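You operate a simulated robot arm through the tools that you are given. There is no shell and no other tool. Be economical: measure what you need, move in short steps, check, and stop when the job is done.

Carry out the task below with a simulated two-armed robot. There is one attempt and no reset: what you move stays moved.

TASK
Put two of the orange plugs from the island top on the shelf under the pick-up desk. Put the grey box from the middle shelf of the bench shelves on the green book. Do these in any order. Set down upright: grey box.

It is judged by the outcome, as a careful person would: the job done as asked, and still so three seconds after it is handed in. It fails if anything else is knocked over, pushed out of place, dropped, spilled or broken.

THE ROBOT
Two 7-joint arms with two-finger parallel grippers on one trunk, on a base that drives. Base frame: it is fixed to the floor where the robot stands at the start and does not move with it; the origin is under the middle of the robot, x ahead of it, y to its left, z up; the surface under the hand at the start is at about z = 0.86. Lengths are in m, angles in rad, forces in N, time in s.
The left shoulder is at the start at [0.07, 0.177, 1.045], the right one opposite. With the tool pointing down near the work surface each hand reaches from about 0.28 to 0.74 m from the robot's upright axis, wherever it stands, measured 20 degrees to its own side. Places, roughly: green book [3.25, 3.5, 1]; grey box [3, 2.5, 0.5]; shelf under the pick-up desk [-0.8, -2.3, 0.3]. Payload 3.43 kg a hand.
The tool frame of a hand sits at the grasp point between the pads (the TCP): z along the fingers, y along the line on which they close. The tips reach 0.03 m beyond it. Largest opening 0.094 m; finger width 0.028, thickness 0.01; the body of the gripper, 0.05 by 0.096 m, starts 0.055 m behind the TCP.
Orientation is told as [roll, pitch, yaw] about the base's x, y, z axes, in that order, counted from this pose: with the fingers straight down and closing along the base's y, the tool's x points along the base's -x, its y along +y and its z along -z.

THE INTERFACE
- The arms move only by the tool step_arm. It takes "left_series", "right_series" or both (then of equal length, played together; a hand with none holds still); each is a list of rows, each an object of numbers (a shift or turn left out is 0, a gripper value left out holds the last): "ax", "ay", "az": the turn, a rotation vector about the tool's x, y, z in units of 5 degrees (1.0 is 5 degrees); "dx", "dy", "dz": the shift along the tool's x, y, z in units of 20 mm (1.0 is 20 mm); "fingers": the opening, from 0 (shut) to 1 (fully open). In form: [{"ax": .., "ay": .., "az": .., "dx": .., "dy": .., "dz": .., "fingers": ..}, ...]. A call has 1 to 12 rows; each row shifts and turns the commanded pose from where the row before left it, along the tool's axes as they then stand. A call with a number of a shift or a turn outside -1 to 1 is refused whole. Each row takes 0.2 s and may step no farther than 0.05 m and 0.15 rad from the row before; otherwise, or with a gripper value out of range, the whole call is refused. Where a pose cannot be reached the arm comes as near as it can. A force on the tool above 40 N (or 10 N above the force at the start of the call, whichever is more), or a blocked arm, ends the call early, and 0.2 s more pass. The fingers move at their own pace (about 0.153 m/s each) and stop on an object; they squeeze with about 42 N. The grip force told is the motor's: it shows also when the fingers shut on nothing. Time passes only in rows, and 0.2 s behind the last, so rows that do not move let the fingers close. It gives the time, the measured TCP pose, the force on the tool (base axes), the opening and the grip force at its end, in the units of the frame above (readings bear some noise), with the torque about the TCP (base axes, N m) and any sound that the robot's microphone picked up, and new pictures: "views" is both (left out), scene, wrist or none (wrist: the cameras of the hands that moved).
- Cameras (640 x 400 px; columns grow to the right, rows downward): "scene" is now at [0.1516, -0.0058, 1.3581]; the picture's right is [0.02, -1.00, 0.00], its down [-0.63, -0.01, -0.78] and it looks along [0.78, 0.02, -0.63] (base axes); focal length 271 px, centre (320, 200). "left" rides on the left gripper at [0.076, -0.014, -0.103] in its tool frame; the picture's right is [0.18, 0.98, 0.00], its down [-0.75, 0.14, -0.64] and it looks along [-0.63, 0.12, 0.77] (tool axes); focal length 243 px, centre (320, 200). "right" rides on the right gripper at [0.076, 0.014, -0.103] in its tool frame; the picture's right is [-0.18, 0.98, 0.00], its down [-0.75, -0.14, -0.64] and it looks along [-0.63, -0.12, 0.77] (tool axes); focal length 243 px, centre (320, 200). There is no depth. A picture from a camera that has moved, and an enlarged one, comes with that camera's place and axes in the base frame and with its lens. The place of the scene camera against the robot may be out by one fixed shift of up to 0.025 m in any direction.
- raise_lower(by): slides the trunk up (or, below 0, down) by that many m; the arms and the scene camera ride with it, the base frame stays. It gives what a move gives, with no picture.
- steer(legs): drives the robot by 1 to 6 legs, each [ahead, turn to the left] in m and rad, along the robot's own axes; the way and the turn of a leg run together, so that a leg with both is an arc; at most 1.5 m and 3.142 rad a leg. The arms and the cameras ride along, it lands a little off, and it stops where it bumps. It gives what a move gives, and a new picture of the scene camera.
- pan_tilt(pan, tilt): turns the head with the scene camera to pan (to the left, within 1.501 rad either way) and tilt (down, from -0.506 to 1.204), counted from straight ahead of the robot. It gives what a move gives, and a new picture of the scene camera.
- enlarge(camera, box): a new picture of the part [left, top, right, bottom] of that camera's present view, enlarged. It takes no simulated time.
- finish_job(): hands the job in; it is judged then, once.

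Work in short steps. Places have to be worked out from the pictures, the camera data and where the tool is seen: move nearer, look again, correct. Check each grasp and each placing, and mend what went wrong. You have 165 turns and 260 pictures in all, those below and enlarged ones among them. Open the grippers and draw the arms clear of the work before you hand the job in, unless the task says otherwise; then end with one line.

The tools are called after "Call:" by a JSON object that holds its "op" and its "data". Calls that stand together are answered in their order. step_arm: Moves the arms, as the interface text tells. Its arguments: {"type":"object","properties":{"left_series":{"type":"array","items":{"type":"object","properties":{"ax":{"type":"number"},"ay":{"type":"number"},"az":{"type":"number"},"dx":{"type":"number"},"dy":{"type":"number"},"dz":{"type":"number"},"fingers":{"type":"number"}}}},"right_series":{"type":"array","items":{"type":"object","properties":{"ax":{"type":"number"},"ay":{"type":"number"},"az":{"type":"number"},"dx":{"type":"number"},"dy":{"type":"number"},"dz":{"type":"number"},"fingers":{"type":"number"}}}},"views":{"type":"string","enum":["both","scene","wrist","none"]}},"required":[]} The other tools are called the same way: raise_lower (by) slides the trunk up or down; steer (legs) drives the base; pan_tilt (pan, tilt) turns the head that bears the scene camera; enlarge (camera, box) takes an enlarged picture of a part of a camera's view; finish_job () hands the job in.

At the start:

```text
t: 0.0
left_tcp_pos: [0.4779, 0.3, 1.1077]
left_tool_rot: [0.0, -0.003, 0.0]
left_contact_force: [-0.3, 0.6, 0.7]
left_wrist_torque: [-0.03, -0.02, -0.03]
left_finger_gap: 0.0941
left_grasp_force: 0.0
right_tcp_pos: [0.4476, -0.1678, 1.0481]
right_tool_rot: [0.0, 0.0, -0.002]
right_contact_force: [0.6, -0.7, -0.6]
right_wrist_torque: [0.0, 0.0, -0.01]
right_finger_gap: 0.0942
right_grasp_force: 0.0
trunk travel left (down, up): [-0.625, 0.215]
robot x, y, heading: [0.0027, 0.0002, -0.001]
head pan, tilt: [0.023, 0.679]
```

scene: 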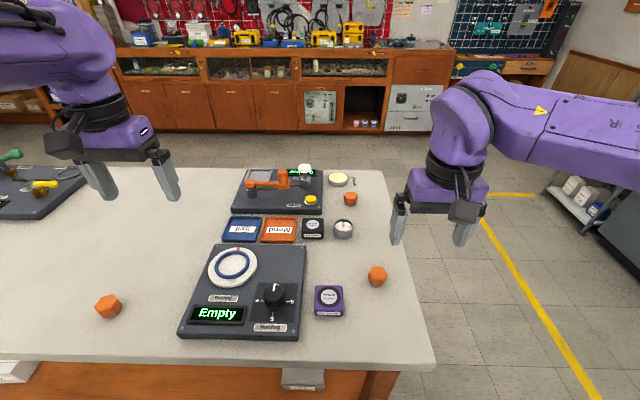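
right: 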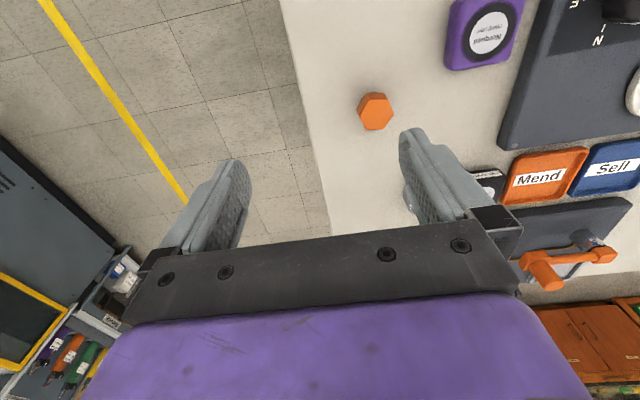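
left: 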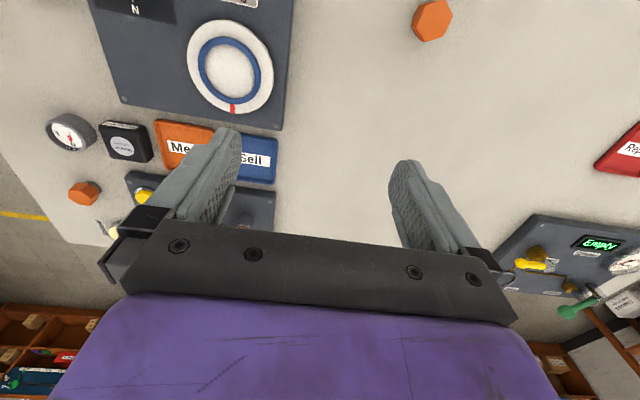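

The wrist cameras put plug A near [0.479, -0.112] and plug B near [0.40, 0.41]. I'll move both hands above them and look again.

Call:
{"op": "step_arm", "data": {"left_series": [{"dx": 0.65, "dy": 0.92, "dz": 0.9}, {"dx": 0.65, "dy": 0.92, "dz": 0.9}, {"dx": 0.65, "dy": 0.92, "dz": 0.9}, {"dx": 0.65, "dy": 0.92, "dz": 0.9}, {"dx": 0.65, "dy": 0.92, "dz": 0.9}, {"dx": 0.65, "dy": 0.92, "dz": 0.9}, {}], "right_series": [{"dx": -0.26, "dy": 0.47, "dz": 0.4}, {"dx": -0.26, "dy": 0.47, "dz": 0.4}, {"dx": -0.26, "dy": 0.47, "dz": 0.4}, {"dx": -0.26, "dy": 0.47, "dz": 0.4}, {"dx": -0.26, "dy": 0.47, "dz": 0.4}, {"dx": -0.26, "dy": 0.47, "dz": 0.4}, {}], "views": "both"}}

```text
t: 1.6
left_tcp_pos: [0.4016, 0.409, 0.9995]
left_tool_rot: [0.002, -0.002, 0.001]
left_contact_force: [0.3, -0.4, -0.4]
left_wrist_torque: [0.03, -0.01, -0.01]
left_finger_gap: 0.094
left_grasp_force: 0.1
right_tcp_pos: [0.4798, -0.1113, 0.999]
right_tool_rot: [0.001, -0.002, -0.001]
right_contact_force: [-1.0, 0.2, -0.9]
right_wrist_torque: [0.0, 0.0, -0.05]
right_finger_gap: 0.094
right_grasp_force: 0.0
trunk travel left (down, up): [-0.625, 0.215]
robot x, y, heading: [-0.0008, 0.0031, -0.003]
head pan, tilt: [0.023, 0.679]
camera scene: at [0.1514, -0.0067, 1.3581], right [0.02, -1.0, 0.0], down [-0.63, -0.01, -0.78], along [0.78, 0.02, -0.63], focal length 271 px, centre (320, 200)
camera right: at [0.4048, -0.0959, 1.1011], right [0.18, 0.98, 0.0], down [0.75, -0.14, 0.64], along [0.63, -0.12, -0.77], focal length 243 px, centre (320, 200)
camera left: at [0.3245, 0.3949, 1.1017], right [-0.18, 0.98, 0.0], down [0.75, 0.14, 0.64], along [0.63, 0.12, -0.77], focal length 243 px, centre (320, 200)
```

scene: 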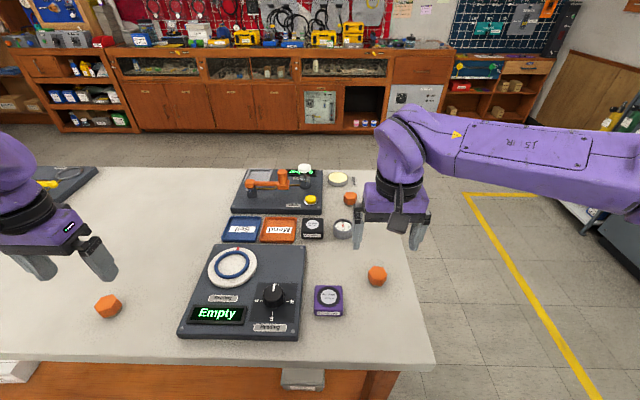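
right: 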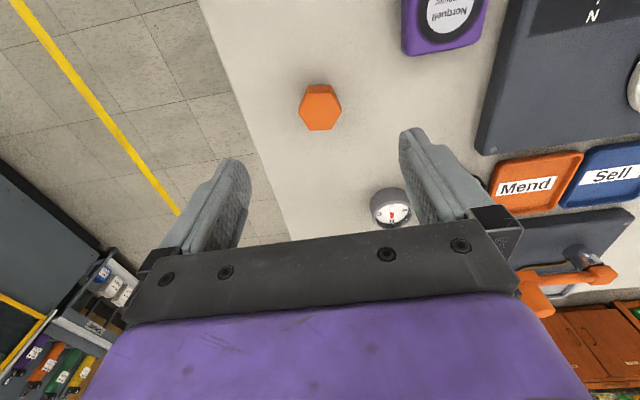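
left: 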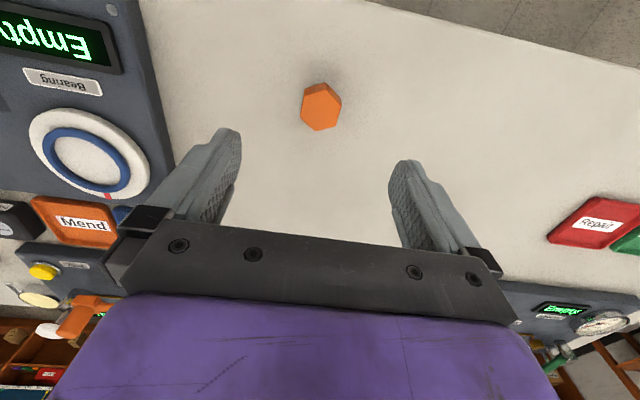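

Both hands are well placed above their plugs. I'll check how the hex flats lie before gripping.

Call:
{"op": "enlarge", "data": {"camera": "right", "box": [280, 70, 360, 140]}}

Call:
{"op": "enlarge", "data": {"camera": "left", "box": [280, 70, 360, 140]}}

```text
5.71 times, centred on (320, 105) of right
camera zoom: at [0.4048, -0.0959, 1.1011], right [0.18, 0.98, 0.0], down [0.75, -0.14, 0.64], along [0.63, -0.12, -0.77], focal length 1386 px, centre (320, 743)
```

zoom: 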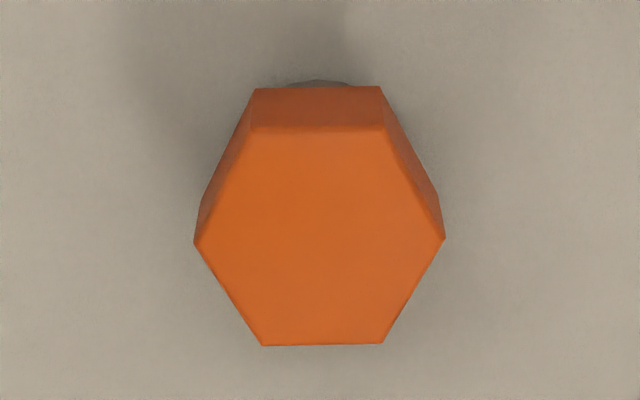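

```text
5.71 times, centred on (320, 105) of left
camera zoom: at [0.3245, 0.3949, 1.1017], right [-0.18, 0.98, 0.0], down [0.75, 0.14, 0.64], along [0.63, 0.12, -0.77], focal length 1386 px, centre (320, 743)
```

zoom: 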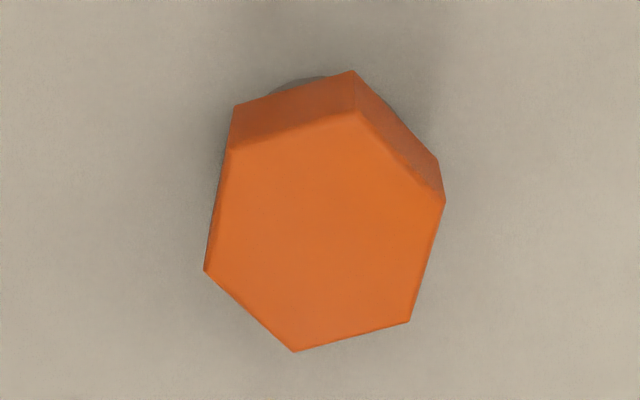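

Right flats need about a 21° turn of the hand, while the left is almost aligned. I'll turn and descend around the caps, stopping with the TCP at z≈0.896.

Call:
{"op": "step_arm", "data": {"left_series": [{"az": 0.2, "dx": 0.05, "dz": 0.8}, {"az": 0.2, "dx": 0.05, "dz": 0.8}, {"az": 0.2, "dx": 0.05, "dz": 0.8}, {"dz": 0.8}, {"dz": 0.8}, {"dz": 0.7}, {"dz": 0.45}, {}], "right_series": [{"az": -0.85, "dz": 0.8}, {"az": -0.85, "dz": 0.8}, {"az": -0.85, "dz": 0.8}, {"az": -0.85, "dz": 0.8}, {"az": -0.84, "dz": 0.8}, {"dz": 0.7}, {"dz": 0.45}, {}], "views": "wrist"}}

```text
t: 3.4
left_tcp_pos: [0.398, 0.41, 0.8957]
left_tool_rot: [-0.001, -0.002, -0.053]
left_contact_force: [0.3, 0.8, -0.3]
left_wrist_torque: [-0.03, 0.0, -0.02]
left_finger_gap: 0.0942
left_grasp_force: 0.1
right_tcp_pos: [0.4774, -0.1109, 0.8957]
right_tool_rot: [-0.001, 0.001, 0.37]
right_contact_force: [-0.1, -0.2, -1.0]
right_wrist_torque: [0.0, 0.0, 0.01]
right_finger_gap: 0.0943
right_grasp_force: 0.1
trunk travel left (down, up): [-0.625, 0.215]
robot x, y, heading: [-0.0013, 0.0019, 0.0]
head pan, tilt: [0.023, 0.679]
camera right: at [0.4043, -0.1239, 0.998], right [-0.18, 0.98, 0.0], down [0.75, 0.14, 0.64], along [0.63, 0.12, -0.77], focal length 243 px, centre (320, 200)
camera left: at [0.3214, 0.4004, 0.9993], right [-0.13, 0.99, 0.0], down [0.76, 0.1, 0.64], along [0.64, 0.08, -0.77], focal length 243 px, centre (320, 200)
```

right: 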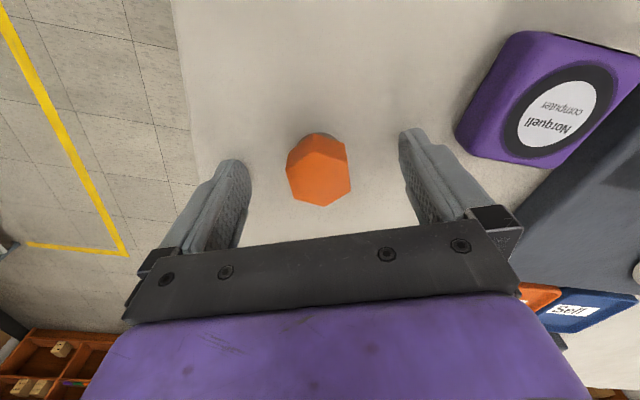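
left: 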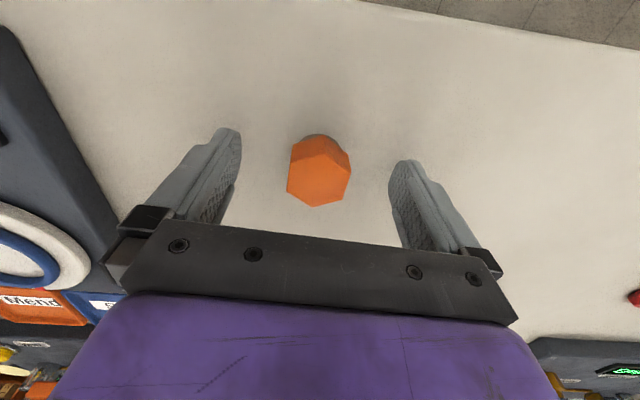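

Both plugs lie centred between the fingers, so I close both grippers.

Call:
{"op": "step_arm", "data": {"left_series": [{"fingers": 0.5}, {"fingers": 0.2}, {"fingers": 0.0}, {}, {}], "right_series": [{"fingers": 0.5}, {"fingers": 0.2}, {"fingers": 0.0}, {}, {}], "views": "wrist"}}

```text
t: 4.6
left_tcp_pos: [0.3986, 0.4099, 0.8973]
left_tool_rot: [0.0, -0.003, -0.052]
left_contact_force: [0.4, 0.0, 0.3]
left_wrist_torque: [0.04, -0.02, -0.03]
left_finger_gap: 0.0361
left_grasp_force: 41.8
right_tcp_pos: [0.4789, -0.1119, 0.8965]
right_tool_rot: [-0.001, 0.0, 0.37]
right_contact_force: [0.7, -0.2, 0.9]
right_wrist_torque: [0.02, -0.02, 0.03]
right_finger_gap: 0.0357
right_grasp_force: 42.4
trunk travel left (down, up): [-0.625, 0.215]
robot x, y, heading: [-0.0023, 0.0001, -0.001]
head pan, tilt: [0.023, 0.679]
camera right: at [0.4045, -0.1238, 0.9981], right [-0.18, 0.98, 0.0], down [0.75, 0.14, 0.64], along [0.63, 0.12, -0.77], focal length 243 px, centre (320, 200)
camera left: at [0.3215, 0.4005, 0.9994], right [-0.13, 0.99, 0.0], down [0.76, 0.1, 0.64], along [0.64, 0.08, -0.77], focal length 243 px, centre (320, 200)
```

right: 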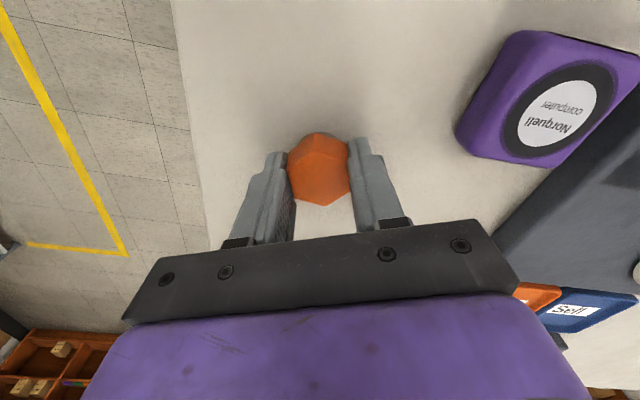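
left: 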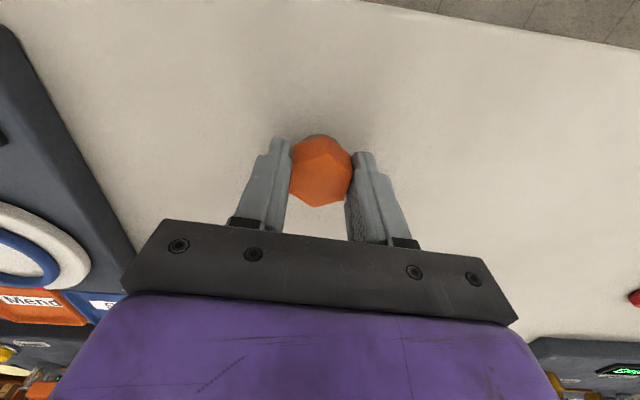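

Both are held firmly. I'll lift them straight up and look behind to the right for the pick-up desk.

Call:
{"op": "step_arm", "data": {"left_series": [{"dz": -1}, {"dz": -1}, {"dz": -1}, {"dz": -1}, {"dz": -1}, {"dz": -1}, {"dz": -1}, {"dz": -1}, {"dz": -1}, {"dz": -1}], "right_series": [{"dz": -1}, {"dz": -1}, {"dz": -1}, {"dz": -1}, {"dz": -1}, {"dz": -1}, {"dz": -1}, {"dz": -1}, {"dz": -1}, {"dz": -1}], "views": "none"}}

Call:
{"op": "pan_tilt", "data": {"pan": -1.5, "tilt": 0.5}}

```text
t: 6.8
left_tcp_pos: [0.3962, 0.4106, 1.0965]
left_tool_rot: [0.0, -0.001, -0.053]
left_contact_force: [-0.3, 0.2, -0.1]
left_wrist_torque: [0.01, 0.03, 0.02]
left_finger_gap: 0.0361
left_grasp_force: 42.1
right_tcp_pos: [0.4784, -0.1106, 0.966]
right_tool_rot: [-0.003, 0.0, 0.369]
right_contact_force: [0.4, 0.7, 0.4]
right_wrist_torque: [0.0, 0.0, 0.03]
right_finger_gap: 0.0354
right_grasp_force: 41.8
right hand out of reach, approached as far as the arm can: row 4, 5, 6, 7, 8, 9, 10
trunk travel left (down, up): [-0.625, 0.215]
robot x, y, heading: [-0.0044, 0.0001, 0.003]
head pan, tilt: [0.023, 0.679]
```

```text
t: 8.4
left_tcp_pos: [0.3975, 0.41, 1.0971]
left_tool_rot: [-0.001, -0.002, -0.052]
left_contact_force: [-0.5, -0.9, -0.6]
left_wrist_torque: [0.02, 0.0, 0.04]
left_finger_gap: 0.0361
left_grasp_force: 41.7
right_tcp_pos: [0.4796, -0.1105, 0.9658]
right_tool_rot: [0.0, 0.001, 0.369]
right_contact_force: [-0.6, -0.2, -0.8]
right_wrist_torque: [0.02, 0.0, 0.0]
right_finger_gap: 0.0354
right_grasp_force: 41.9
trunk travel left (down, up): [-0.625, 0.215]
robot x, y, heading: [-0.0005, 0.0032, -0.0]
head pan, tilt: [-1.499, 0.499]
camera scene: at [0.0725, -0.0984, 1.374], right [-1.0, -0.07, 0.0], down [-0.03, 0.48, -0.88], along [0.06, -0.88, -0.48], focal length 271 px, centre (320, 200)
```

scene: 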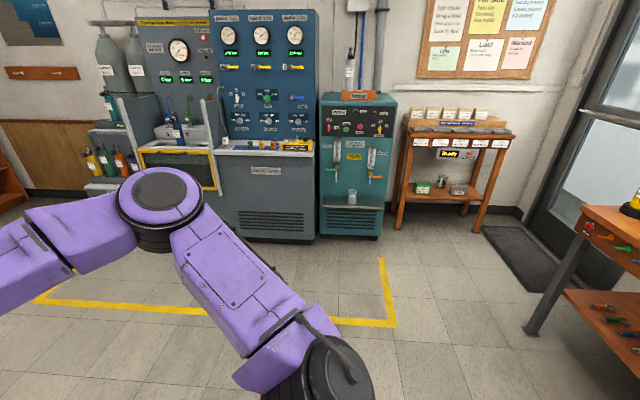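

The pick-up desk is visible at right by the wall. I'll enlarge it to see its shelf.

Call:
{"op": "enlarge", "data": {"camera": "scene", "box": [380, 90, 540, 250]}}

Call:
{"op": "raise_lower", "data": {"by": 0.12}}

```text
2.50 times, centred on (460, 170) of scene
camera zoom: at [0.0725, -0.0984, 1.374], right [-1.0, -0.07, 0.0], down [-0.03, 0.48, -0.88], along [0.06, -0.88, -0.48], focal length 676 px, centre (-30, 275)
```

zoom: 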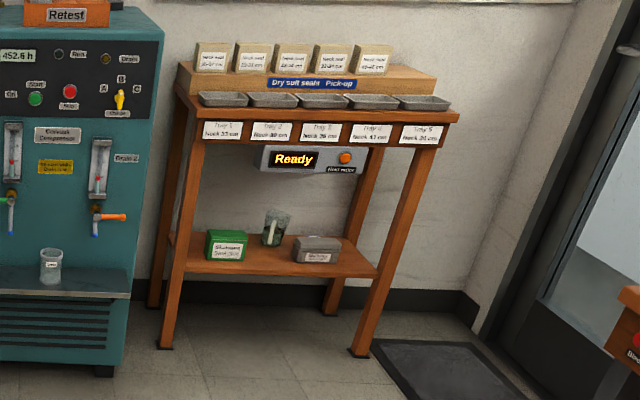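

```text
t: 9.9
left_tcp_pos: [0.397, 0.4096, 1.2163]
left_tool_rot: [-0.001, -0.002, -0.052]
left_contact_force: [0.0, -0.2, -0.9]
left_wrist_torque: [0.01, 0.02, -0.03]
left_finger_gap: 0.0363
left_grasp_force: 42.1
right_tcp_pos: [0.4796, -0.111, 1.0847]
right_tool_rot: [0.0, -0.002, 0.368]
right_contact_force: [-0.3, 1.0, -0.7]
right_wrist_torque: [0.02, 0.03, 0.01]
right_finger_gap: 0.0353
right_grasp_force: 42.0
trunk travel left (down, up): [-0.745, 0.095]
robot x, y, heading: [-0.0012, 0.001, 0.001]
head pan, tilt: [-1.499, 0.499]
```

The desk's shelf front edge is near y≈-2.15, x from -1.13 to -0.52, z≈0.3, with three items on it. I'll back off, turn right and drive toward it in stages.

Call:
{"op": "steer", "data": {"legs": [[-0.25, 0], [0, -1.57]]}}

Call:
{"op": "pan_tilt", "data": {"pan": -0.4, "tilt": 0.5}}

```text
t: 15.5
left_tcp_pos: [0.1615, -0.3921, 1.2154]
left_tool_rot: [0.001, -0.002, -1.612]
left_contact_force: [-0.5, -1.1, -0.1]
left_wrist_torque: [0.03, -0.02, -0.02]
left_finger_gap: 0.0361
left_grasp_force: 42.1
right_tcp_pos: [-0.3573, -0.4802, 1.0853]
right_tool_rot: [0.0, 0.0, -1.189]
right_contact_force: [0.5, 0.0, 0.0]
right_wrist_torque: [0.02, 0.01, 0.01]
right_finger_gap: 0.0352
right_grasp_force: 42.2
trunk travel left (down, up): [-0.745, 0.095]
robot x, y, heading: [-0.2541, 0.0032, -1.56]
head pan, tilt: [-1.499, 0.499]
camera scene: at [-0.3278, -0.0656, 1.494], right [-0.09, 1.0, 0.0], down [0.48, 0.04, -0.88], along [-0.87, -0.07, -0.48], focal length 271 px, centre (320, 200)
```

scene: 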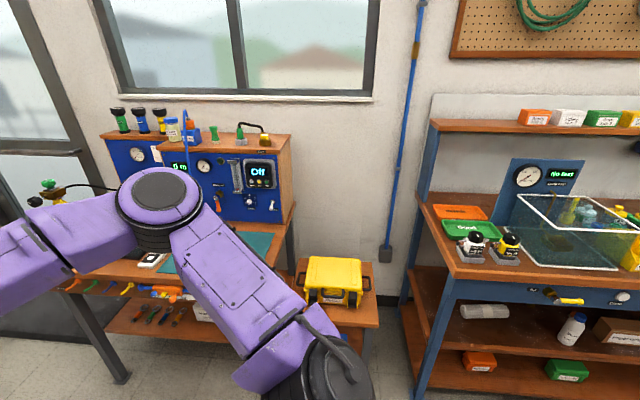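

```text
t: 16.9
left_tcp_pos: [0.1621, -0.3919, 1.2174]
left_tool_rot: [0.0, -0.001, -1.61]
left_contact_force: [-0.2, 0.2, -0.1]
left_wrist_torque: [0.02, -0.02, 0.02]
left_finger_gap: 0.0361
left_grasp_force: 42.2
right_tcp_pos: [-0.3578, -0.4813, 1.0858]
right_tool_rot: [0.0, -0.001, -1.187]
right_contact_force: [0.1, -0.4, -0.1]
right_wrist_torque: [-0.01, -0.01, 0.0]
right_finger_gap: 0.0354
right_grasp_force: 42.4
trunk travel left (down, up): [-0.745, 0.095]
robot x, y, heading: [-0.2527, -0.0019, -1.557]
head pan, tilt: [-0.4, 0.499]
camera scene: at [-0.2716, -0.1421, 1.494], right [-0.93, 0.38, 0.0], down [0.18, 0.44, -0.88], along [-0.33, -0.81, -0.48], focal length 271 px, centre (320, 200)
```

scene: 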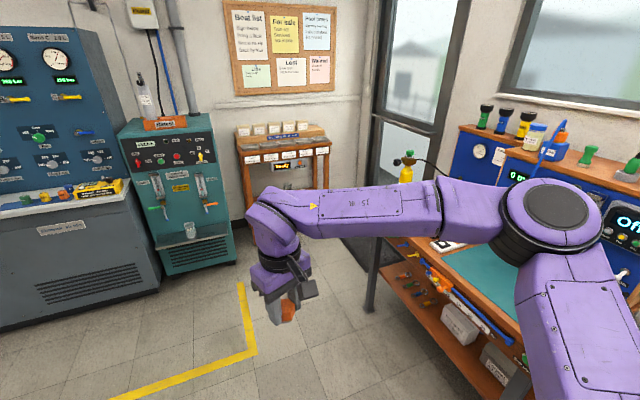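

The path right of the yellow zone is clear. I'll raise the arms a bit to clear the bench tank and drive in two stages.

Call:
{"op": "raise_lower", "data": {"by": 0.09}}

Call:
{"op": "steer", "data": {"legs": [[1.25, 0], [0, -0.9]]}}

```text
t: 18.1
left_tcp_pos: [0.1614, -0.3922, 1.3062]
left_tool_rot: [-0.001, -0.002, -1.61]
left_contact_force: [0.0, -0.4, 0.1]
left_wrist_torque: [-0.02, 0.0, 0.06]
left_finger_gap: 0.0365
left_grasp_force: 42.2
right_tcp_pos: [-0.3571, -0.4806, 1.1764]
right_tool_rot: [0.002, 0.001, -1.189]
right_contact_force: [-0.1, 0.7, 0.5]
right_wrist_torque: [0.0, 0.0, -0.01]
right_finger_gap: 0.0355
right_grasp_force: 41.9
trunk travel left (down, up): [-0.835, 0.005]
robot x, y, heading: [-0.2512, 0.001, -1.552]
head pan, tilt: [-0.4, 0.499]
```

```text
t: 26.8
left_tcp_pos: [-0.2858, -1.8243, 1.3064]
left_tool_rot: [0.001, -0.001, -2.51]
left_contact_force: [0.2, 0.3, 0.2]
left_wrist_torque: [-0.02, 0.0, 0.01]
left_finger_gap: 0.0358
left_grasp_force: 41.7
right_tcp_pos: [-0.676, -1.4724, 1.1759]
right_tool_rot: [0.001, 0.0, -2.087]
right_contact_force: [-0.4, 0.5, -0.1]
right_wrist_torque: [0.0, 0.01, 0.01]
right_finger_gap: 0.0355
right_grasp_force: 42.2
trunk travel left (down, up): [-0.835, 0.005]
robot x, y, heading: [-0.2374, -1.2563, -2.451]
head pan, tilt: [-0.4, 0.499]
camera scene: at [-0.3465, -1.3199, 1.584], right [-0.28, 0.96, 0.0], down [0.46, 0.14, -0.88], along [-0.84, -0.25, -0.48], focal length 271 px, centre (320, 200)
```

scene: 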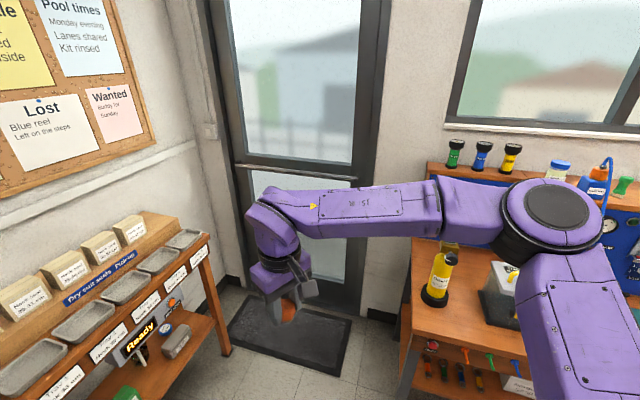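

The arm is well above the bench. I'll turn a little more, advance, then square up to the desk.

Call:
{"op": "steer", "data": {"legs": [[0, -0.3], [0.54, 0], [0, 1.18]]}}

Call:
{"op": "pan_tilt", "data": {"pan": 0, "tilt": 0.9}}

```text
t: 33.8
left_tcp_pos: [-0.3192, -1.8493, 1.3075]
left_tool_rot: [0.001, 0.001, -1.614]
left_contact_force: [0.7, 0.1, -0.6]
left_wrist_torque: [0.01, 0.03, -0.01]
left_finger_gap: 0.0361
left_grasp_force: 41.8
right_tcp_pos: [-0.8385, -1.934, 1.1761]
right_tool_rot: [-0.001, 0.001, -1.191]
right_contact_force: [-1.0, 0.1, -0.2]
right_wrist_torque: [-0.01, 0.0, 0.0]
right_finger_gap: 0.0355
right_grasp_force: 42.0
trunk travel left (down, up): [-0.835, 0.005]
robot x, y, heading: [-0.7317, -1.4543, -1.561]
head pan, tilt: [-0.4, 0.499]
camera scene: at [-0.7512, -1.5958, 1.584], right [-0.92, 0.38, 0.0], down [0.18, 0.44, -0.88], along [-0.33, -0.81, -0.48], focal length 271 px, centre (320, 200)
```

scene: 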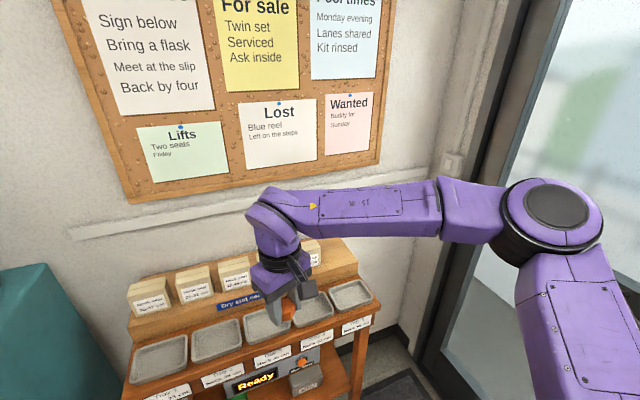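

```text
t: 34.7
left_tcp_pos: [-0.3189, -1.8478, 1.3067]
left_tool_rot: [-0.002, -0.002, -1.613]
left_contact_force: [-0.4, 0.1, 0.1]
left_wrist_torque: [-0.02, -0.02, 0.0]
left_finger_gap: 0.036
left_grasp_force: 42.0
right_tcp_pos: [-0.8377, -1.934, 1.1747]
right_tool_rot: [-0.001, 0.001, -1.192]
right_contact_force: [0.6, 0.3, 0.4]
right_wrist_torque: [0.01, -0.03, 0.02]
right_finger_gap: 0.0357
right_grasp_force: 41.9
trunk travel left (down, up): [-0.835, 0.005]
robot x, y, heading: [-0.7321, -1.4526, -1.559]
head pan, tilt: [0.0, 0.901]
camera scene: at [-0.7154, -1.5871, 1.5502], right [-1.0, -0.01, 0.0], down [-0.01, 0.78, -0.62], along [0.01, -0.62, -0.78], focal length 271 px, centre (320, 200)
```

scene: 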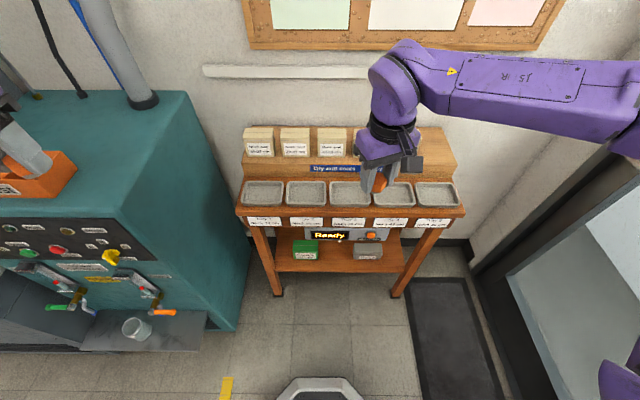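

The robot is squared up to the desk. The left hand sits close to the teal machine, so I'll bring it inward, and draw the right back and straighten it, before lowering the trunk.

Call:
{"op": "step_arm", "data": {"left_series": [{"dx": 0.3, "dy": -1}, {"dx": 0.3, "dy": -1}, {"dx": 0.3, "dy": -1}, {"dx": 0.3, "dy": -1}, {"dx": 0.3, "dy": -1}, {"dx": 0.3, "dy": -1}, {"dx": 0.3, "dy": -1}, {"dx": 0.3, "dy": -1}, {"dx": 0.3, "dy": -1}, {"dx": 0.3, "dy": -1}], "right_series": [{"dx": 0.93, "dy": 0.37, "az": 0.6}, {"dx": 0.95, "dy": 0.3, "az": 0.6}, {"dx": 0.97, "dy": 0.25, "az": 0.6}, {"az": 0.6}, {"az": 0.6}, {"az": 0.6}, {"az": 0.6}, {}, {}, {}], "views": "scene"}}

```text
t: 36.9
left_tcp_pos: [-0.4311, -1.8934, 1.2922]
left_tool_rot: [-0.019, -0.001, -1.609]
left_contact_force: [-1.1, 0.4, -0.9]
left_wrist_torque: [0.04, -0.01, 0.02]
left_finger_gap: 0.036
left_grasp_force: 42.1
left hand out of reach, approached as far as the arm can: row 2, 3, 4, 5, 6, 7, 8, 9, 10
right_tcp_pos: [-0.8416, -1.8742, 1.1751]
right_tool_rot: [0.001, 0.0, -1.559]
right_contact_force: [-0.2, 0.0, 0.3]
right_wrist_torque: [-0.01, 0.01, 0.0]
right_finger_gap: 0.0352
right_grasp_force: 42.4
trunk travel left (down, up): [-0.835, 0.005]
robot x, y, heading: [-0.7339, -1.4563, -1.555]
head pan, tilt: [0.0, 0.901]
camera scene: at [-0.7161, -1.5875, 1.5501], right [-1.0, -0.01, 0.0], down [-0.01, 0.78, -0.62], along [0.01, -0.62, -0.78], focal length 271 px, centre (320, 200)
```

scene: 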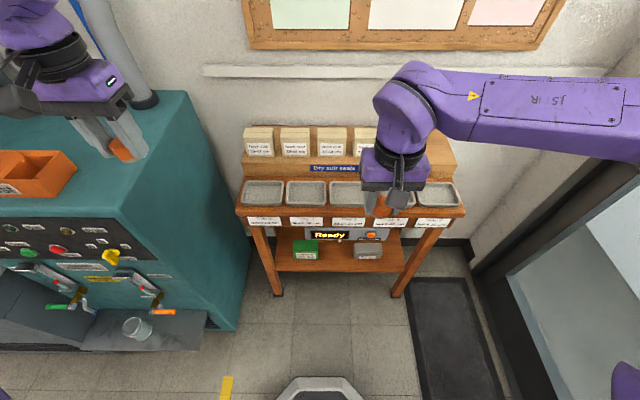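

The left arm ran to its height limit. I'll lower it while moving it inward, away from the machine.

Call:
{"op": "step_arm", "data": {"left_series": [{"dy": -0.8, "dz": 0.5, "dx": 0.5}, {"dy": -0.8, "dz": 0.5, "dx": 0.5}, {"dy": -0.8, "dz": 0.5, "dx": 0.5}, {"dy": -0.8, "dz": 0.8, "dx": 0.5}, {"dy": -0.8, "dz": 0.8, "dx": 0.3}, {"dy": -0.5, "dz": 1, "dx": 0.3}, {"dz": 1}, {"dz": 1}, {"dz": 1}], "views": "scene"}}

```text
t: 38.9
left_tcp_pos: [-0.4974, -1.8935, 1.1399]
left_tool_rot: [0.0, -0.002, -1.616]
left_contact_force: [0.4, -0.8, 0.2]
left_wrist_torque: [-0.02, 0.0, -0.02]
left_finger_gap: 0.0362
left_grasp_force: 42.0
left hand out of reach, approached as far as the arm can: row 1, 2, 3, 4, 5
right_tcp_pos: [-0.8389, -1.8754, 1.1748]
right_tool_rot: [0.0, -0.001, -1.559]
right_contact_force: [-0.1, -0.5, -0.3]
right_wrist_torque: [0.01, -0.01, 0.01]
right_finger_gap: 0.0352
right_grasp_force: 42.1
trunk travel left (down, up): [-0.835, 0.005]
robot x, y, heading: [-0.732, -1.454, -1.566]
head pan, tilt: [0.0, 0.901]
camera scene: at [-0.7148, -1.5878, 1.5501], right [-1.0, -0.01, 0.0], down [-0.01, 0.78, -0.62], along [0.01, -0.62, -0.78], focal length 271 px, centre (320, 200)
```

scene: 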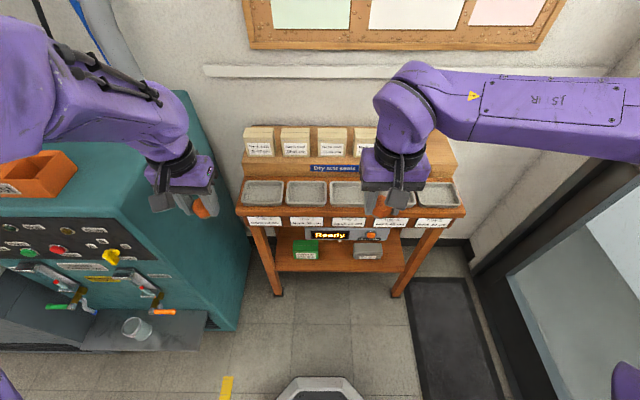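

The left elbow is out over the teal machine, so I need to shift the robot about 12 cm to the right before lowering. An S-move does this.

Call:
{"op": "steer", "data": {"legs": [[0, -0.5], [0.25, 0], [0, 0.5], [-0.2, 0]]}}

```text
t: 44.8
left_tcp_pos: [-0.6146, -1.9138, 1.1384]
left_tool_rot: [0.001, 0.0, -1.607]
left_contact_force: [0.0, -0.9, -0.3]
left_wrist_torque: [0.06, -0.01, -0.03]
left_finger_gap: 0.0358
left_grasp_force: 41.4
right_tcp_pos: [-0.9569, -1.8974, 1.1731]
right_tool_rot: [-0.001, 0.003, -1.552]
right_contact_force: [0.0, 0.5, 0.2]
right_wrist_torque: [0.01, 0.01, 0.0]
right_finger_gap: 0.0353
right_grasp_force: 41.8
trunk travel left (down, up): [-0.835, 0.005]
robot x, y, heading: [-0.8517, -1.4737, -1.556]
head pan, tilt: [0.0, 0.901]
camera scene: at [-0.8348, -1.6096, 1.5498], right [-1.0, -0.02, 0.0], down [-0.01, 0.79, -0.62], along [0.01, -0.62, -0.79], focal length 271 px, centre (320, 200)
```

scene: 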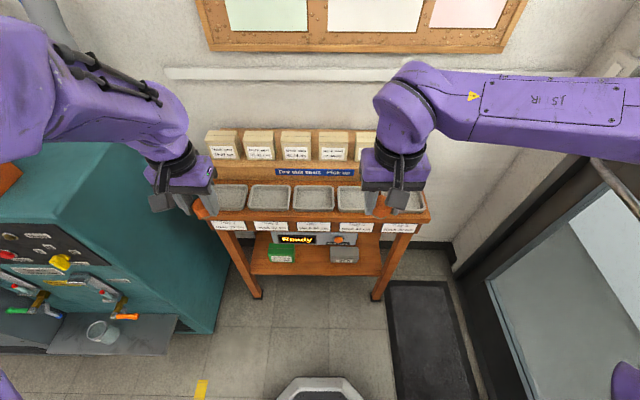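

Shifted to x=-0.85. I'll tuck both hands back and somewhat lower relative to the shoulders, so the elbows clear the machine.

Call:
{"op": "step_arm", "data": {"left_series": [{"dx": 0.6, "dz": 0.6}, {"dx": 0.6, "dz": 0.6}, {"dx": 0.6, "dz": 0.6}, {"dx": 0.6, "dz": 0.6}, {"dx": 0.6, "dz": 0.6}, {"dx": 0.6, "dz": 0.6}, {"dx": 0.6, "dz": 0.6}, {"dx": 0.6, "dz": 0.6}, {"dx": 0.6, "dz": 0.6}, {"dx": 0.6, "dz": 0.6}], "right_series": [{"dx": 0.5, "dz": 0.7}, {"dx": 0.5, "dz": 0.7}, {"dx": 0.5, "dz": 0.7}, {"dx": 0.5, "dz": 0.7}, {"dx": 0.5, "dz": 0.7}, {"dx": 0.5, "dz": 0.7}, {"dx": 0.5, "dz": 0.7}, {"dx": 0.5, "dz": 0.7}, {"dx": 0.5, "dz": 0.7}, {"dx": 0.5, "dz": 0.7}], "views": "none"}}

Call:
{"op": "pan_tilt", "data": {"pan": 0.7, "tilt": 0.8}}

```text
t: 47.0
left_tcp_pos: [-0.6088, -1.7912, 1.019]
left_tool_rot: [0.0, -0.003, -1.607]
left_contact_force: [-0.9, -0.4, -0.6]
left_wrist_torque: [-0.01, 0.01, -0.01]
left_finger_gap: 0.0361
left_grasp_force: 42.4
right_tcp_pos: [-0.9579, -1.7931, 1.0349]
right_tool_rot: [0.0, 0.001, -1.553]
right_contact_force: [0.8, 0.1, 0.2]
right_wrist_torque: [0.01, 0.0, -0.01]
right_finger_gap: 0.0354
right_grasp_force: 42.1
trunk travel left (down, up): [-0.835, 0.005]
robot x, y, heading: [-0.8525, -1.471, -1.559]
head pan, tilt: [0.0, 0.901]
```

```text
t: 48.0
left_tcp_pos: [-0.609, -1.7919, 1.0192]
left_tool_rot: [0.0, -0.001, -1.608]
left_contact_force: [0.4, 0.1, -0.6]
left_wrist_torque: [0.0, -0.01, -0.02]
left_finger_gap: 0.036
left_grasp_force: 41.9
right_tcp_pos: [-0.958, -1.7943, 1.0355]
right_tool_rot: [0.002, 0.0, -1.552]
right_contact_force: [0.1, 0.6, 0.2]
right_wrist_torque: [-0.01, -0.02, 0.01]
right_finger_gap: 0.0353
right_grasp_force: 42.0
trunk travel left (down, up): [-0.835, 0.005]
robot x, y, heading: [-0.8529, -1.4757, -1.561]
head pan, tilt: [0.7, 0.799]
camera scene: at [-0.7829, -1.5915, 1.558], right [-0.75, -0.66, 0.0], down [-0.47, 0.54, -0.7], along [0.46, -0.53, -0.72], focal length 271 px, centre (320, 200)
```

scene: 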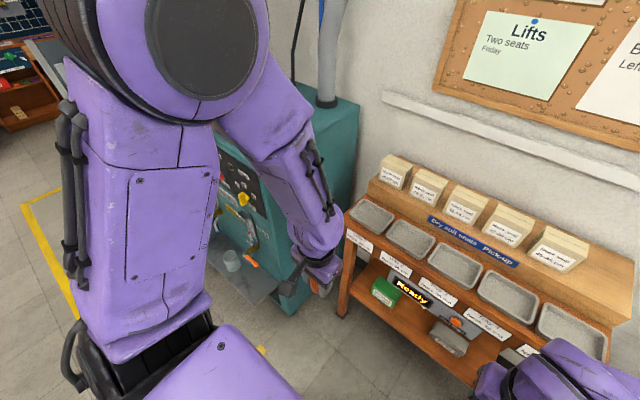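

The elbow is at about (-0.43, -1.78), clear of the machine. I'll lower the trunk in two stages.

Call:
{"op": "raise_lower", "data": {"by": -0.35}}

Call:
{"op": "pan_tilt", "data": {"pan": 0.5, "tilt": 0.7}}

```text
t: 51.5
left_tcp_pos: [-0.6101, -1.7914, 0.6696]
left_tool_rot: [0.001, -0.001, -1.607]
left_contact_force: [-1.0, 0.3, -0.1]
left_wrist_torque: [0.0, 0.01, 0.01]
left_finger_gap: 0.036
left_grasp_force: 42.0
right_tcp_pos: [-0.9581, -1.793, 0.6862]
right_tool_rot: [0.0, 0.001, -1.551]
right_contact_force: [0.1, -0.4, -0.6]
right_wrist_torque: [0.0, 0.0, -0.01]
right_finger_gap: 0.0353
right_grasp_force: 42.2
trunk travel left (down, up): [-0.485, 0.355]
robot x, y, heading: [-0.8513, -1.4743, -1.562]
head pan, tilt: [0.7, 0.799]
```

```text
t: 52.2
left_tcp_pos: [-0.6083, -1.7915, 0.6694]
left_tool_rot: [0.0, 0.0, -1.606]
left_contact_force: [0.5, 0.8, 0.1]
left_wrist_torque: [-0.03, 0.02, 0.03]
left_finger_gap: 0.036
left_grasp_force: 42.4
right_tcp_pos: [-0.9579, -1.794, 0.6853]
right_tool_rot: [0.0, 0.0, -1.552]
right_contact_force: [0.3, -0.5, 0.5]
right_wrist_torque: [0.0, 0.04, -0.05]
right_finger_gap: 0.0351
right_grasp_force: 42.2
trunk travel left (down, up): [-0.485, 0.355]
robot x, y, heading: [-0.8541, -1.4702, -1.555]
head pan, tilt: [0.499, 0.7]
camera scene: at [-0.7938, -1.6044, 1.2162], right [-0.87, -0.49, 0.0], down [-0.32, 0.56, -0.76], along [0.38, -0.67, -0.64], focal length 271 px, centre (320, 200)
```

scene: 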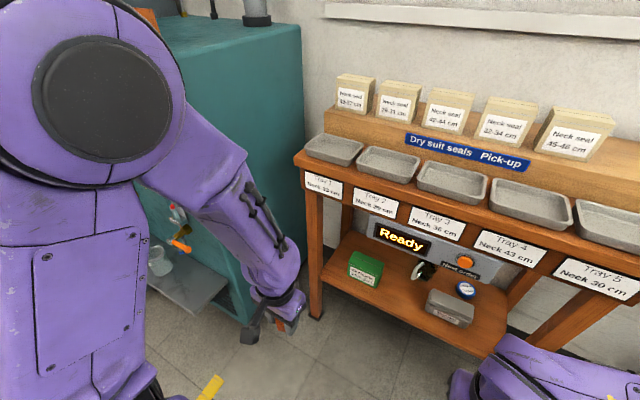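

Clear so far; I continue down and look squarely at the shelf.

Call:
{"op": "raise_lower", "data": {"by": -0.25}}

Call:
{"op": "pan_tilt", "data": {"pan": 0.0, "tilt": 0.65}}

```text
t: 54.8
left_tcp_pos: [-0.6089, -1.7903, 0.4193]
left_tool_rot: [-0.001, -0.002, -1.607]
left_contact_force: [0.5, 0.5, -0.1]
left_wrist_torque: [-0.02, 0.03, 0.01]
left_finger_gap: 0.036
left_grasp_force: 42.3
right_tcp_pos: [-0.958, -1.7937, 0.4353]
right_tool_rot: [-0.002, -0.001, -1.551]
right_contact_force: [-0.6, 0.4, -0.9]
right_wrist_torque: [0.03, 0.03, 0.0]
right_finger_gap: 0.035
right_grasp_force: 41.9
trunk travel left (down, up): [-0.235, 0.605]
robot x, y, heading: [-0.8556, -1.474, -1.555]
head pan, tilt: [0.499, 0.7]
```

```text
t: 55.7
left_tcp_pos: [-0.6095, -1.7919, 0.4206]
left_tool_rot: [0.001, -0.003, -1.609]
left_contact_force: [0.5, -0.1, 0.1]
left_wrist_torque: [-0.04, -0.01, 0.01]
left_finger_gap: 0.0359
left_grasp_force: 41.9
right_tcp_pos: [-0.9578, -1.793, 0.4359]
right_tool_rot: [-0.001, 0.0, -1.552]
right_contact_force: [0.8, 0.3, 0.4]
right_wrist_torque: [0.01, -0.01, -0.03]
right_finger_gap: 0.0352
right_grasp_force: 42.0
trunk travel left (down, up): [-0.235, 0.605]
robot x, y, heading: [-0.8508, -1.4705, -1.56]
head pan, tilt: [0.0, 0.649]
camera scene: at [-0.8343, -1.6173, 0.9706], right [-1.0, -0.02, 0.0], down [-0.01, 0.6, -0.8], along [0.01, -0.8, -0.6], focal length 271 px, centre (320, 200)
```

scene: 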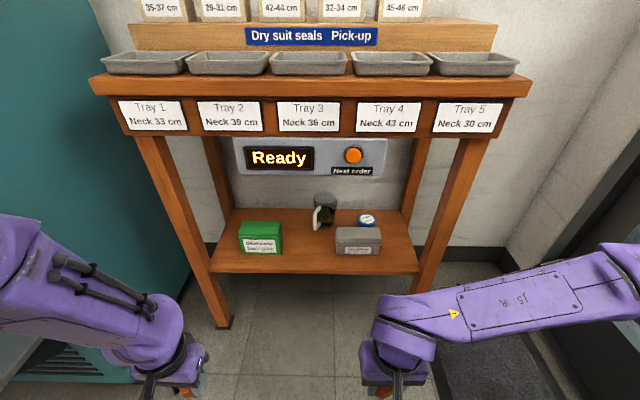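

Clear view now: free spot between the green box and the grey box, around x≈-0.79, y -2.17 to -2.29, shelf z≈0.305. I'll tilt the left hand 40° forward and shift it sideways to x≈-0.79.

Call:
{"op": "step_arm", "data": {"left_series": [{"ay": -0.89, "dy": -1}, {"ay": -0.89, "dy": -1}, {"ay": -0.89, "dy": -1}, {"ay": -0.89, "dy": -1}, {"ay": -0.89, "dy": -1}, {"ay": -0.89, "dy": -1}, {"ay": -0.89, "dy": -1}, {"ay": -0.89, "dy": -1}, {"ay": -0.89, "dy": -1}, {}], "views": "both"}}

```text
t: 57.9
left_tcp_pos: [-0.8082, -1.8329, 0.4268]
left_tool_rot: [-0.081, -0.715, -1.534]
left_contact_force: [-0.4, 0.4, -0.9]
left_wrist_torque: [0.03, 0.02, 0.0]
left_finger_gap: 0.036
left_grasp_force: 42.4
left hand out of reach, approached as far as the arm can: row 1, 2, 3, 4, 5
right_tcp_pos: [-0.9584, -1.7942, 0.4349]
right_tool_rot: [0.0, 0.001, -1.55]
right_contact_force: [0.2, -0.5, -1.3]
right_wrist_torque: [0.03, 0.0, 0.0]
right_finger_gap: 0.0352
right_grasp_force: 42.1
trunk travel left (down, up): [-0.235, 0.605]
robot x, y, heading: [-0.8492, -1.4714, -1.555]
head pan, tilt: [0.0, 0.649]
camera scene: at [-0.8345, -1.6173, 0.9706], right [-1.0, -0.02, 0.0], down [-0.01, 0.6, -0.8], along [0.01, -0.8, -0.6], focal length 271 px, centre (320, 200)
camera left: at [-0.8186, -1.7078, 0.4548], right [0.98, 0.12, -0.18], down [0.2, -0.15, 0.97], along [0.09, -0.98, -0.17], focal length 243 px, centre (320, 200)
```

scene: 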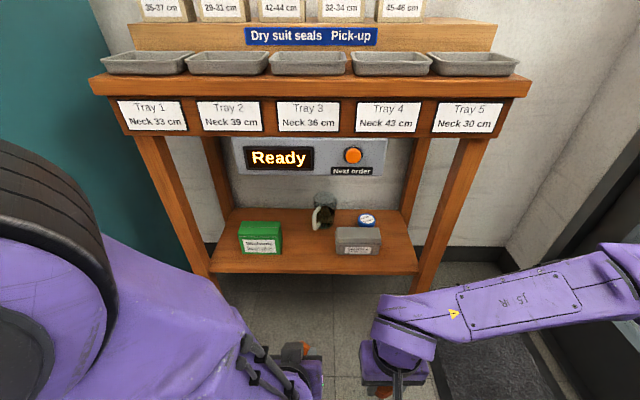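
left: 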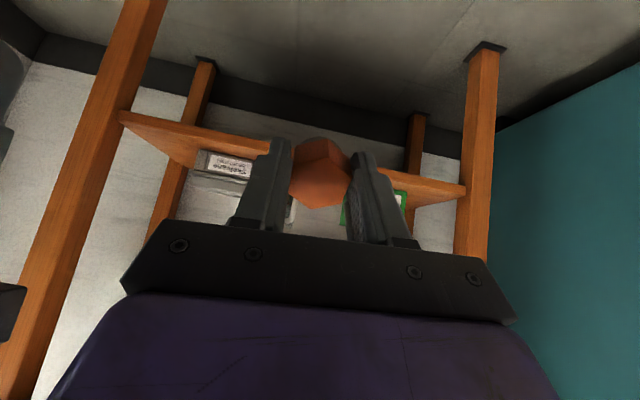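

Tilt is good at about 41°. I'll advance the left hand about 0.26 m toward the gap at the same height, then check.

Call:
{"op": "step_arm", "data": {"left_series": [{"dx": -1, "dy": 0.1, "dz": 0.87}, {"dx": -1, "dy": 0.1, "dz": 0.87}, {"dx": -1, "dy": 0.1, "dz": 0.87}, {"dx": -1, "dy": 0.1, "dz": 0.87}, {"dx": -1, "dy": 0.1, "dz": 0.87}, {"dx": -1, "dy": 0.1, "dz": 0.87}, {"dx": -1, "dy": 0.1, "dz": 0.87}, {"dx": -1, "dy": 0.1, "dz": 0.87}, {"dx": -1, "dy": 0.1, "dz": 0.87}, {"dx": -1, "dy": 0.1, "dz": 0.87}, {}], "views": "both"}}

```text
t: 60.3
left_tcp_pos: [-0.7816, -2.0957, 0.4092]
left_tool_rot: [-0.031, -0.699, -1.566]
left_contact_force: [0.1, 0.3, -0.4]
left_wrist_torque: [0.0, -0.02, 0.0]
left_finger_gap: 0.036
left_grasp_force: 41.7
right_tcp_pos: [-0.9571, -1.7923, 0.4364]
right_tool_rot: [0.002, -0.001, -1.552]
right_contact_force: [0.9, 0.1, -1.1]
right_wrist_torque: [0.01, 0.01, 0.0]
right_finger_gap: 0.0351
right_grasp_force: 41.8
trunk travel left (down, up): [-0.235, 0.605]
robot x, y, heading: [-0.8525, -1.472, -1.557]
head pan, tilt: [0.0, 0.649]
camera scene: at [-0.8344, -1.6174, 0.9706], right [-1.0, -0.02, 0.0], down [-0.01, 0.6, -0.8], along [0.01, -0.8, -0.6], focal length 271 px, centre (320, 200)
camera left: at [-0.7936, -1.9707, 0.439], right [0.98, 0.13, -0.14], down [0.16, -0.17, 0.97], along [0.1, -0.98, -0.18], focal length 243 px, centre (320, 200)
```

scene: 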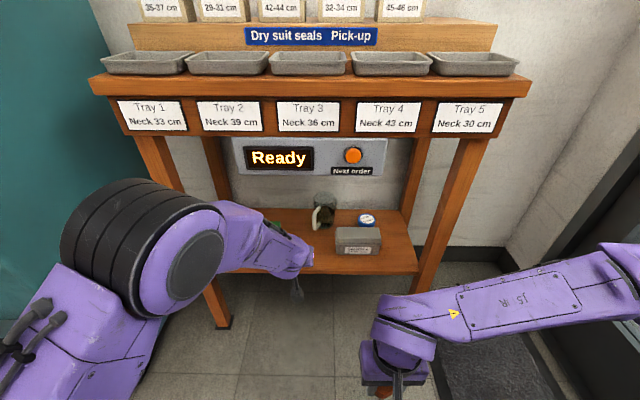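
left: 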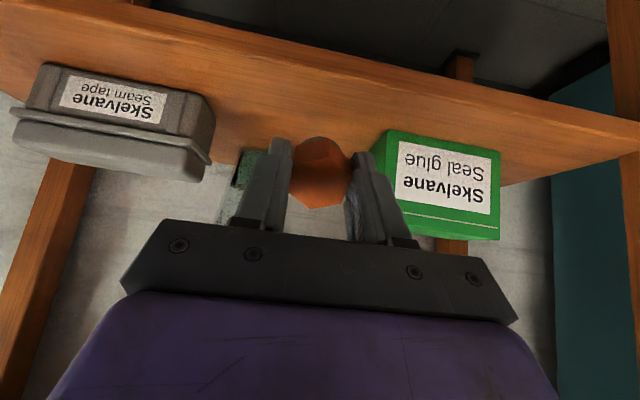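

The gap runs x≈-0.705 to -0.894, and the plug sits centrally. I'll move in and down to just above the shelf at y≈-2.24, z≈0.364.

Call:
{"op": "step_arm", "data": {"left_series": [{"dx": -0.586, "dy": 0.06, "dz": 0.914}, {"dx": -0.586, "dy": 0.06, "dz": 0.914}, {"dx": -0.586, "dy": 0.06, "dz": 0.914}, {"dx": -0.586, "dy": 0.06, "dz": 0.914}, {"dx": -0.586, "dy": 0.06, "dz": 0.914}, {"dx": -0.586, "dy": 0.06, "dz": 0.914}, {"dx": -0.586, "dy": 0.06, "dz": 0.914}, {}], "views": "both"}}

```text
t: 62.1
left_tcp_pos: [-0.7854, -2.2364, 0.3614]
left_tool_rot: [0.001, -0.701, -1.609]
left_contact_force: [-0.3, 0.3, -0.6]
left_wrist_torque: [-0.01, 0.02, 0.04]
left_finger_gap: 0.0359
left_grasp_force: 42.1
right_tcp_pos: [-0.9587, -1.7929, 0.4365]
right_tool_rot: [-0.001, 0.0, -1.551]
right_contact_force: [-0.2, -0.2, -0.6]
right_wrist_torque: [-0.04, 0.0, 0.02]
right_finger_gap: 0.0347
right_grasp_force: 41.5
trunk travel left (down, up): [-0.235, 0.605]
robot x, y, heading: [-0.8527, -1.4742, -1.56]
head pan, tilt: [0.0, 0.649]
camera scene: at [-0.8344, -1.6175, 0.9706], right [-1.0, -0.02, 0.0], down [-0.01, 0.6, -0.8], along [0.01, -0.8, -0.6], focal length 271 px, centre (320, 200)
camera left: at [-0.7953, -2.1116, 0.3906], right [0.99, 0.11, -0.12], down [0.14, -0.17, 0.98], along [0.08, -0.98, -0.18], focal length 243 px, centre (320, 200)
```

scene: 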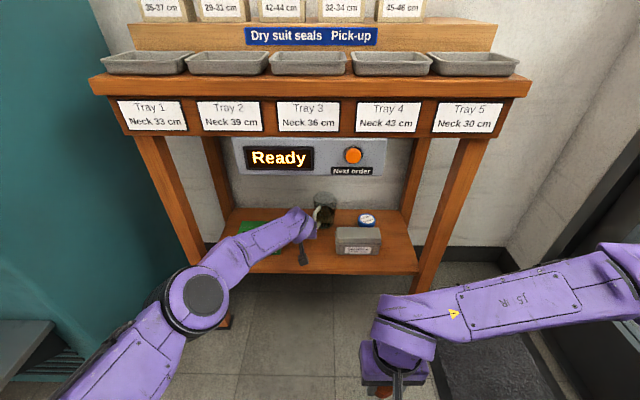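
left: 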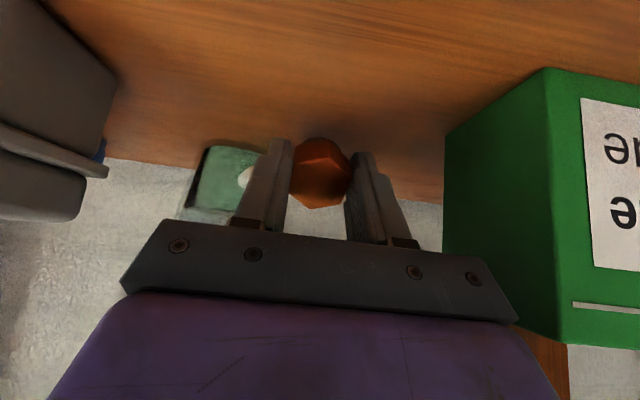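

The plug hangs just above the shelf with clearance all round. I'll descend in small steps watching the force.

Call:
{"op": "step_arm", "data": {"left_series": [{"dx": 0.128, "dz": 0.152}, {"dx": 0.128, "dz": 0.152}, {"dx": 0.128, "dz": 0.152}], "views": "wrist"}}

```text
t: 62.9
left_tcp_pos: [-0.7854, -2.2371, 0.3546]
left_tool_rot: [0.001, -0.708, -1.61]
left_contact_force: [-0.7, 1.4, 18.2]
left_wrist_torque: [-0.24, 0.03, -0.03]
left_finger_gap: 0.0358
left_grasp_force: 42.6
right_tcp_pos: [-0.9571, -1.793, 0.4362]
right_tool_rot: [0.0, -0.003, -1.551]
right_contact_force: [0.5, 0.6, -0.2]
right_wrist_torque: [-0.02, -0.01, -0.01]
right_finger_gap: 0.0347
right_grasp_force: 41.5
trunk travel left (down, up): [-0.235, 0.605]
robot x, y, heading: [-0.8474, -1.4722, -1.553]
head pan, tilt: [0.0, 0.649]
camera left: at [-0.7957, -2.1118, 0.3834], right [0.99, 0.1, -0.12], down [0.13, -0.16, 0.98], along [0.08, -0.98, -0.17], focal length 243 px, centre (320, 200)
```

left: 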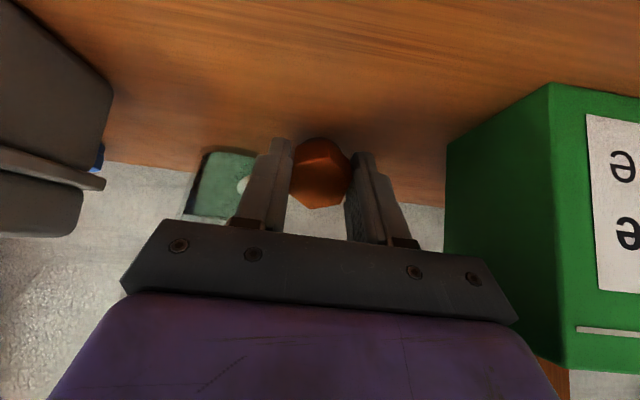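

Contact at TCP z≈0.355, so the shelf is at about 0.318. I'll ease up slightly and open the fingers a bit.

Call:
{"op": "step_arm", "data": {"left_series": [{"dx": -0.06, "dz": -0.08}, {"fingers": 0.45}, {"fingers": 0.55}, {"fingers": 0.6}, {}], "views": "wrist"}}

```text
t: 64.1
left_tcp_pos: [-0.786, -2.2371, 0.352]
left_tool_rot: [-0.001, -0.702, -1.608]
left_contact_force: [1.8, -0.5, 0.9]
left_wrist_torque: [-0.01, 0.03, 0.0]
left_finger_gap: 0.0553
left_grasp_force: 0.1
right_tcp_pos: [-0.9584, -1.7941, 0.4366]
right_tool_rot: [-0.001, -0.001, -1.554]
right_contact_force: [-0.5, -0.5, -0.5]
right_wrist_torque: [0.03, 0.03, 0.01]
right_finger_gap: 0.0349
right_grasp_force: 41.9
trunk travel left (down, up): [-0.235, 0.605]
robot x, y, heading: [-0.8494, -1.4717, -1.552]
head pan, tilt: [0.0, 0.649]
camera left: at [-0.7961, -2.111, 0.3812], right [0.99, 0.1, -0.12], down [0.13, -0.17, 0.98], along [0.08, -0.98, -0.18], focal length 243 px, centre (320, 200)
```

left: 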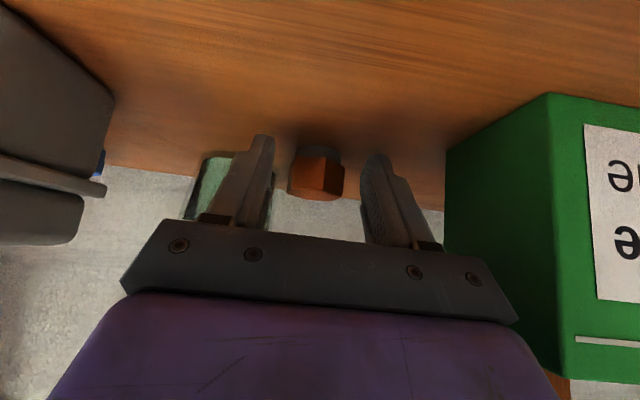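

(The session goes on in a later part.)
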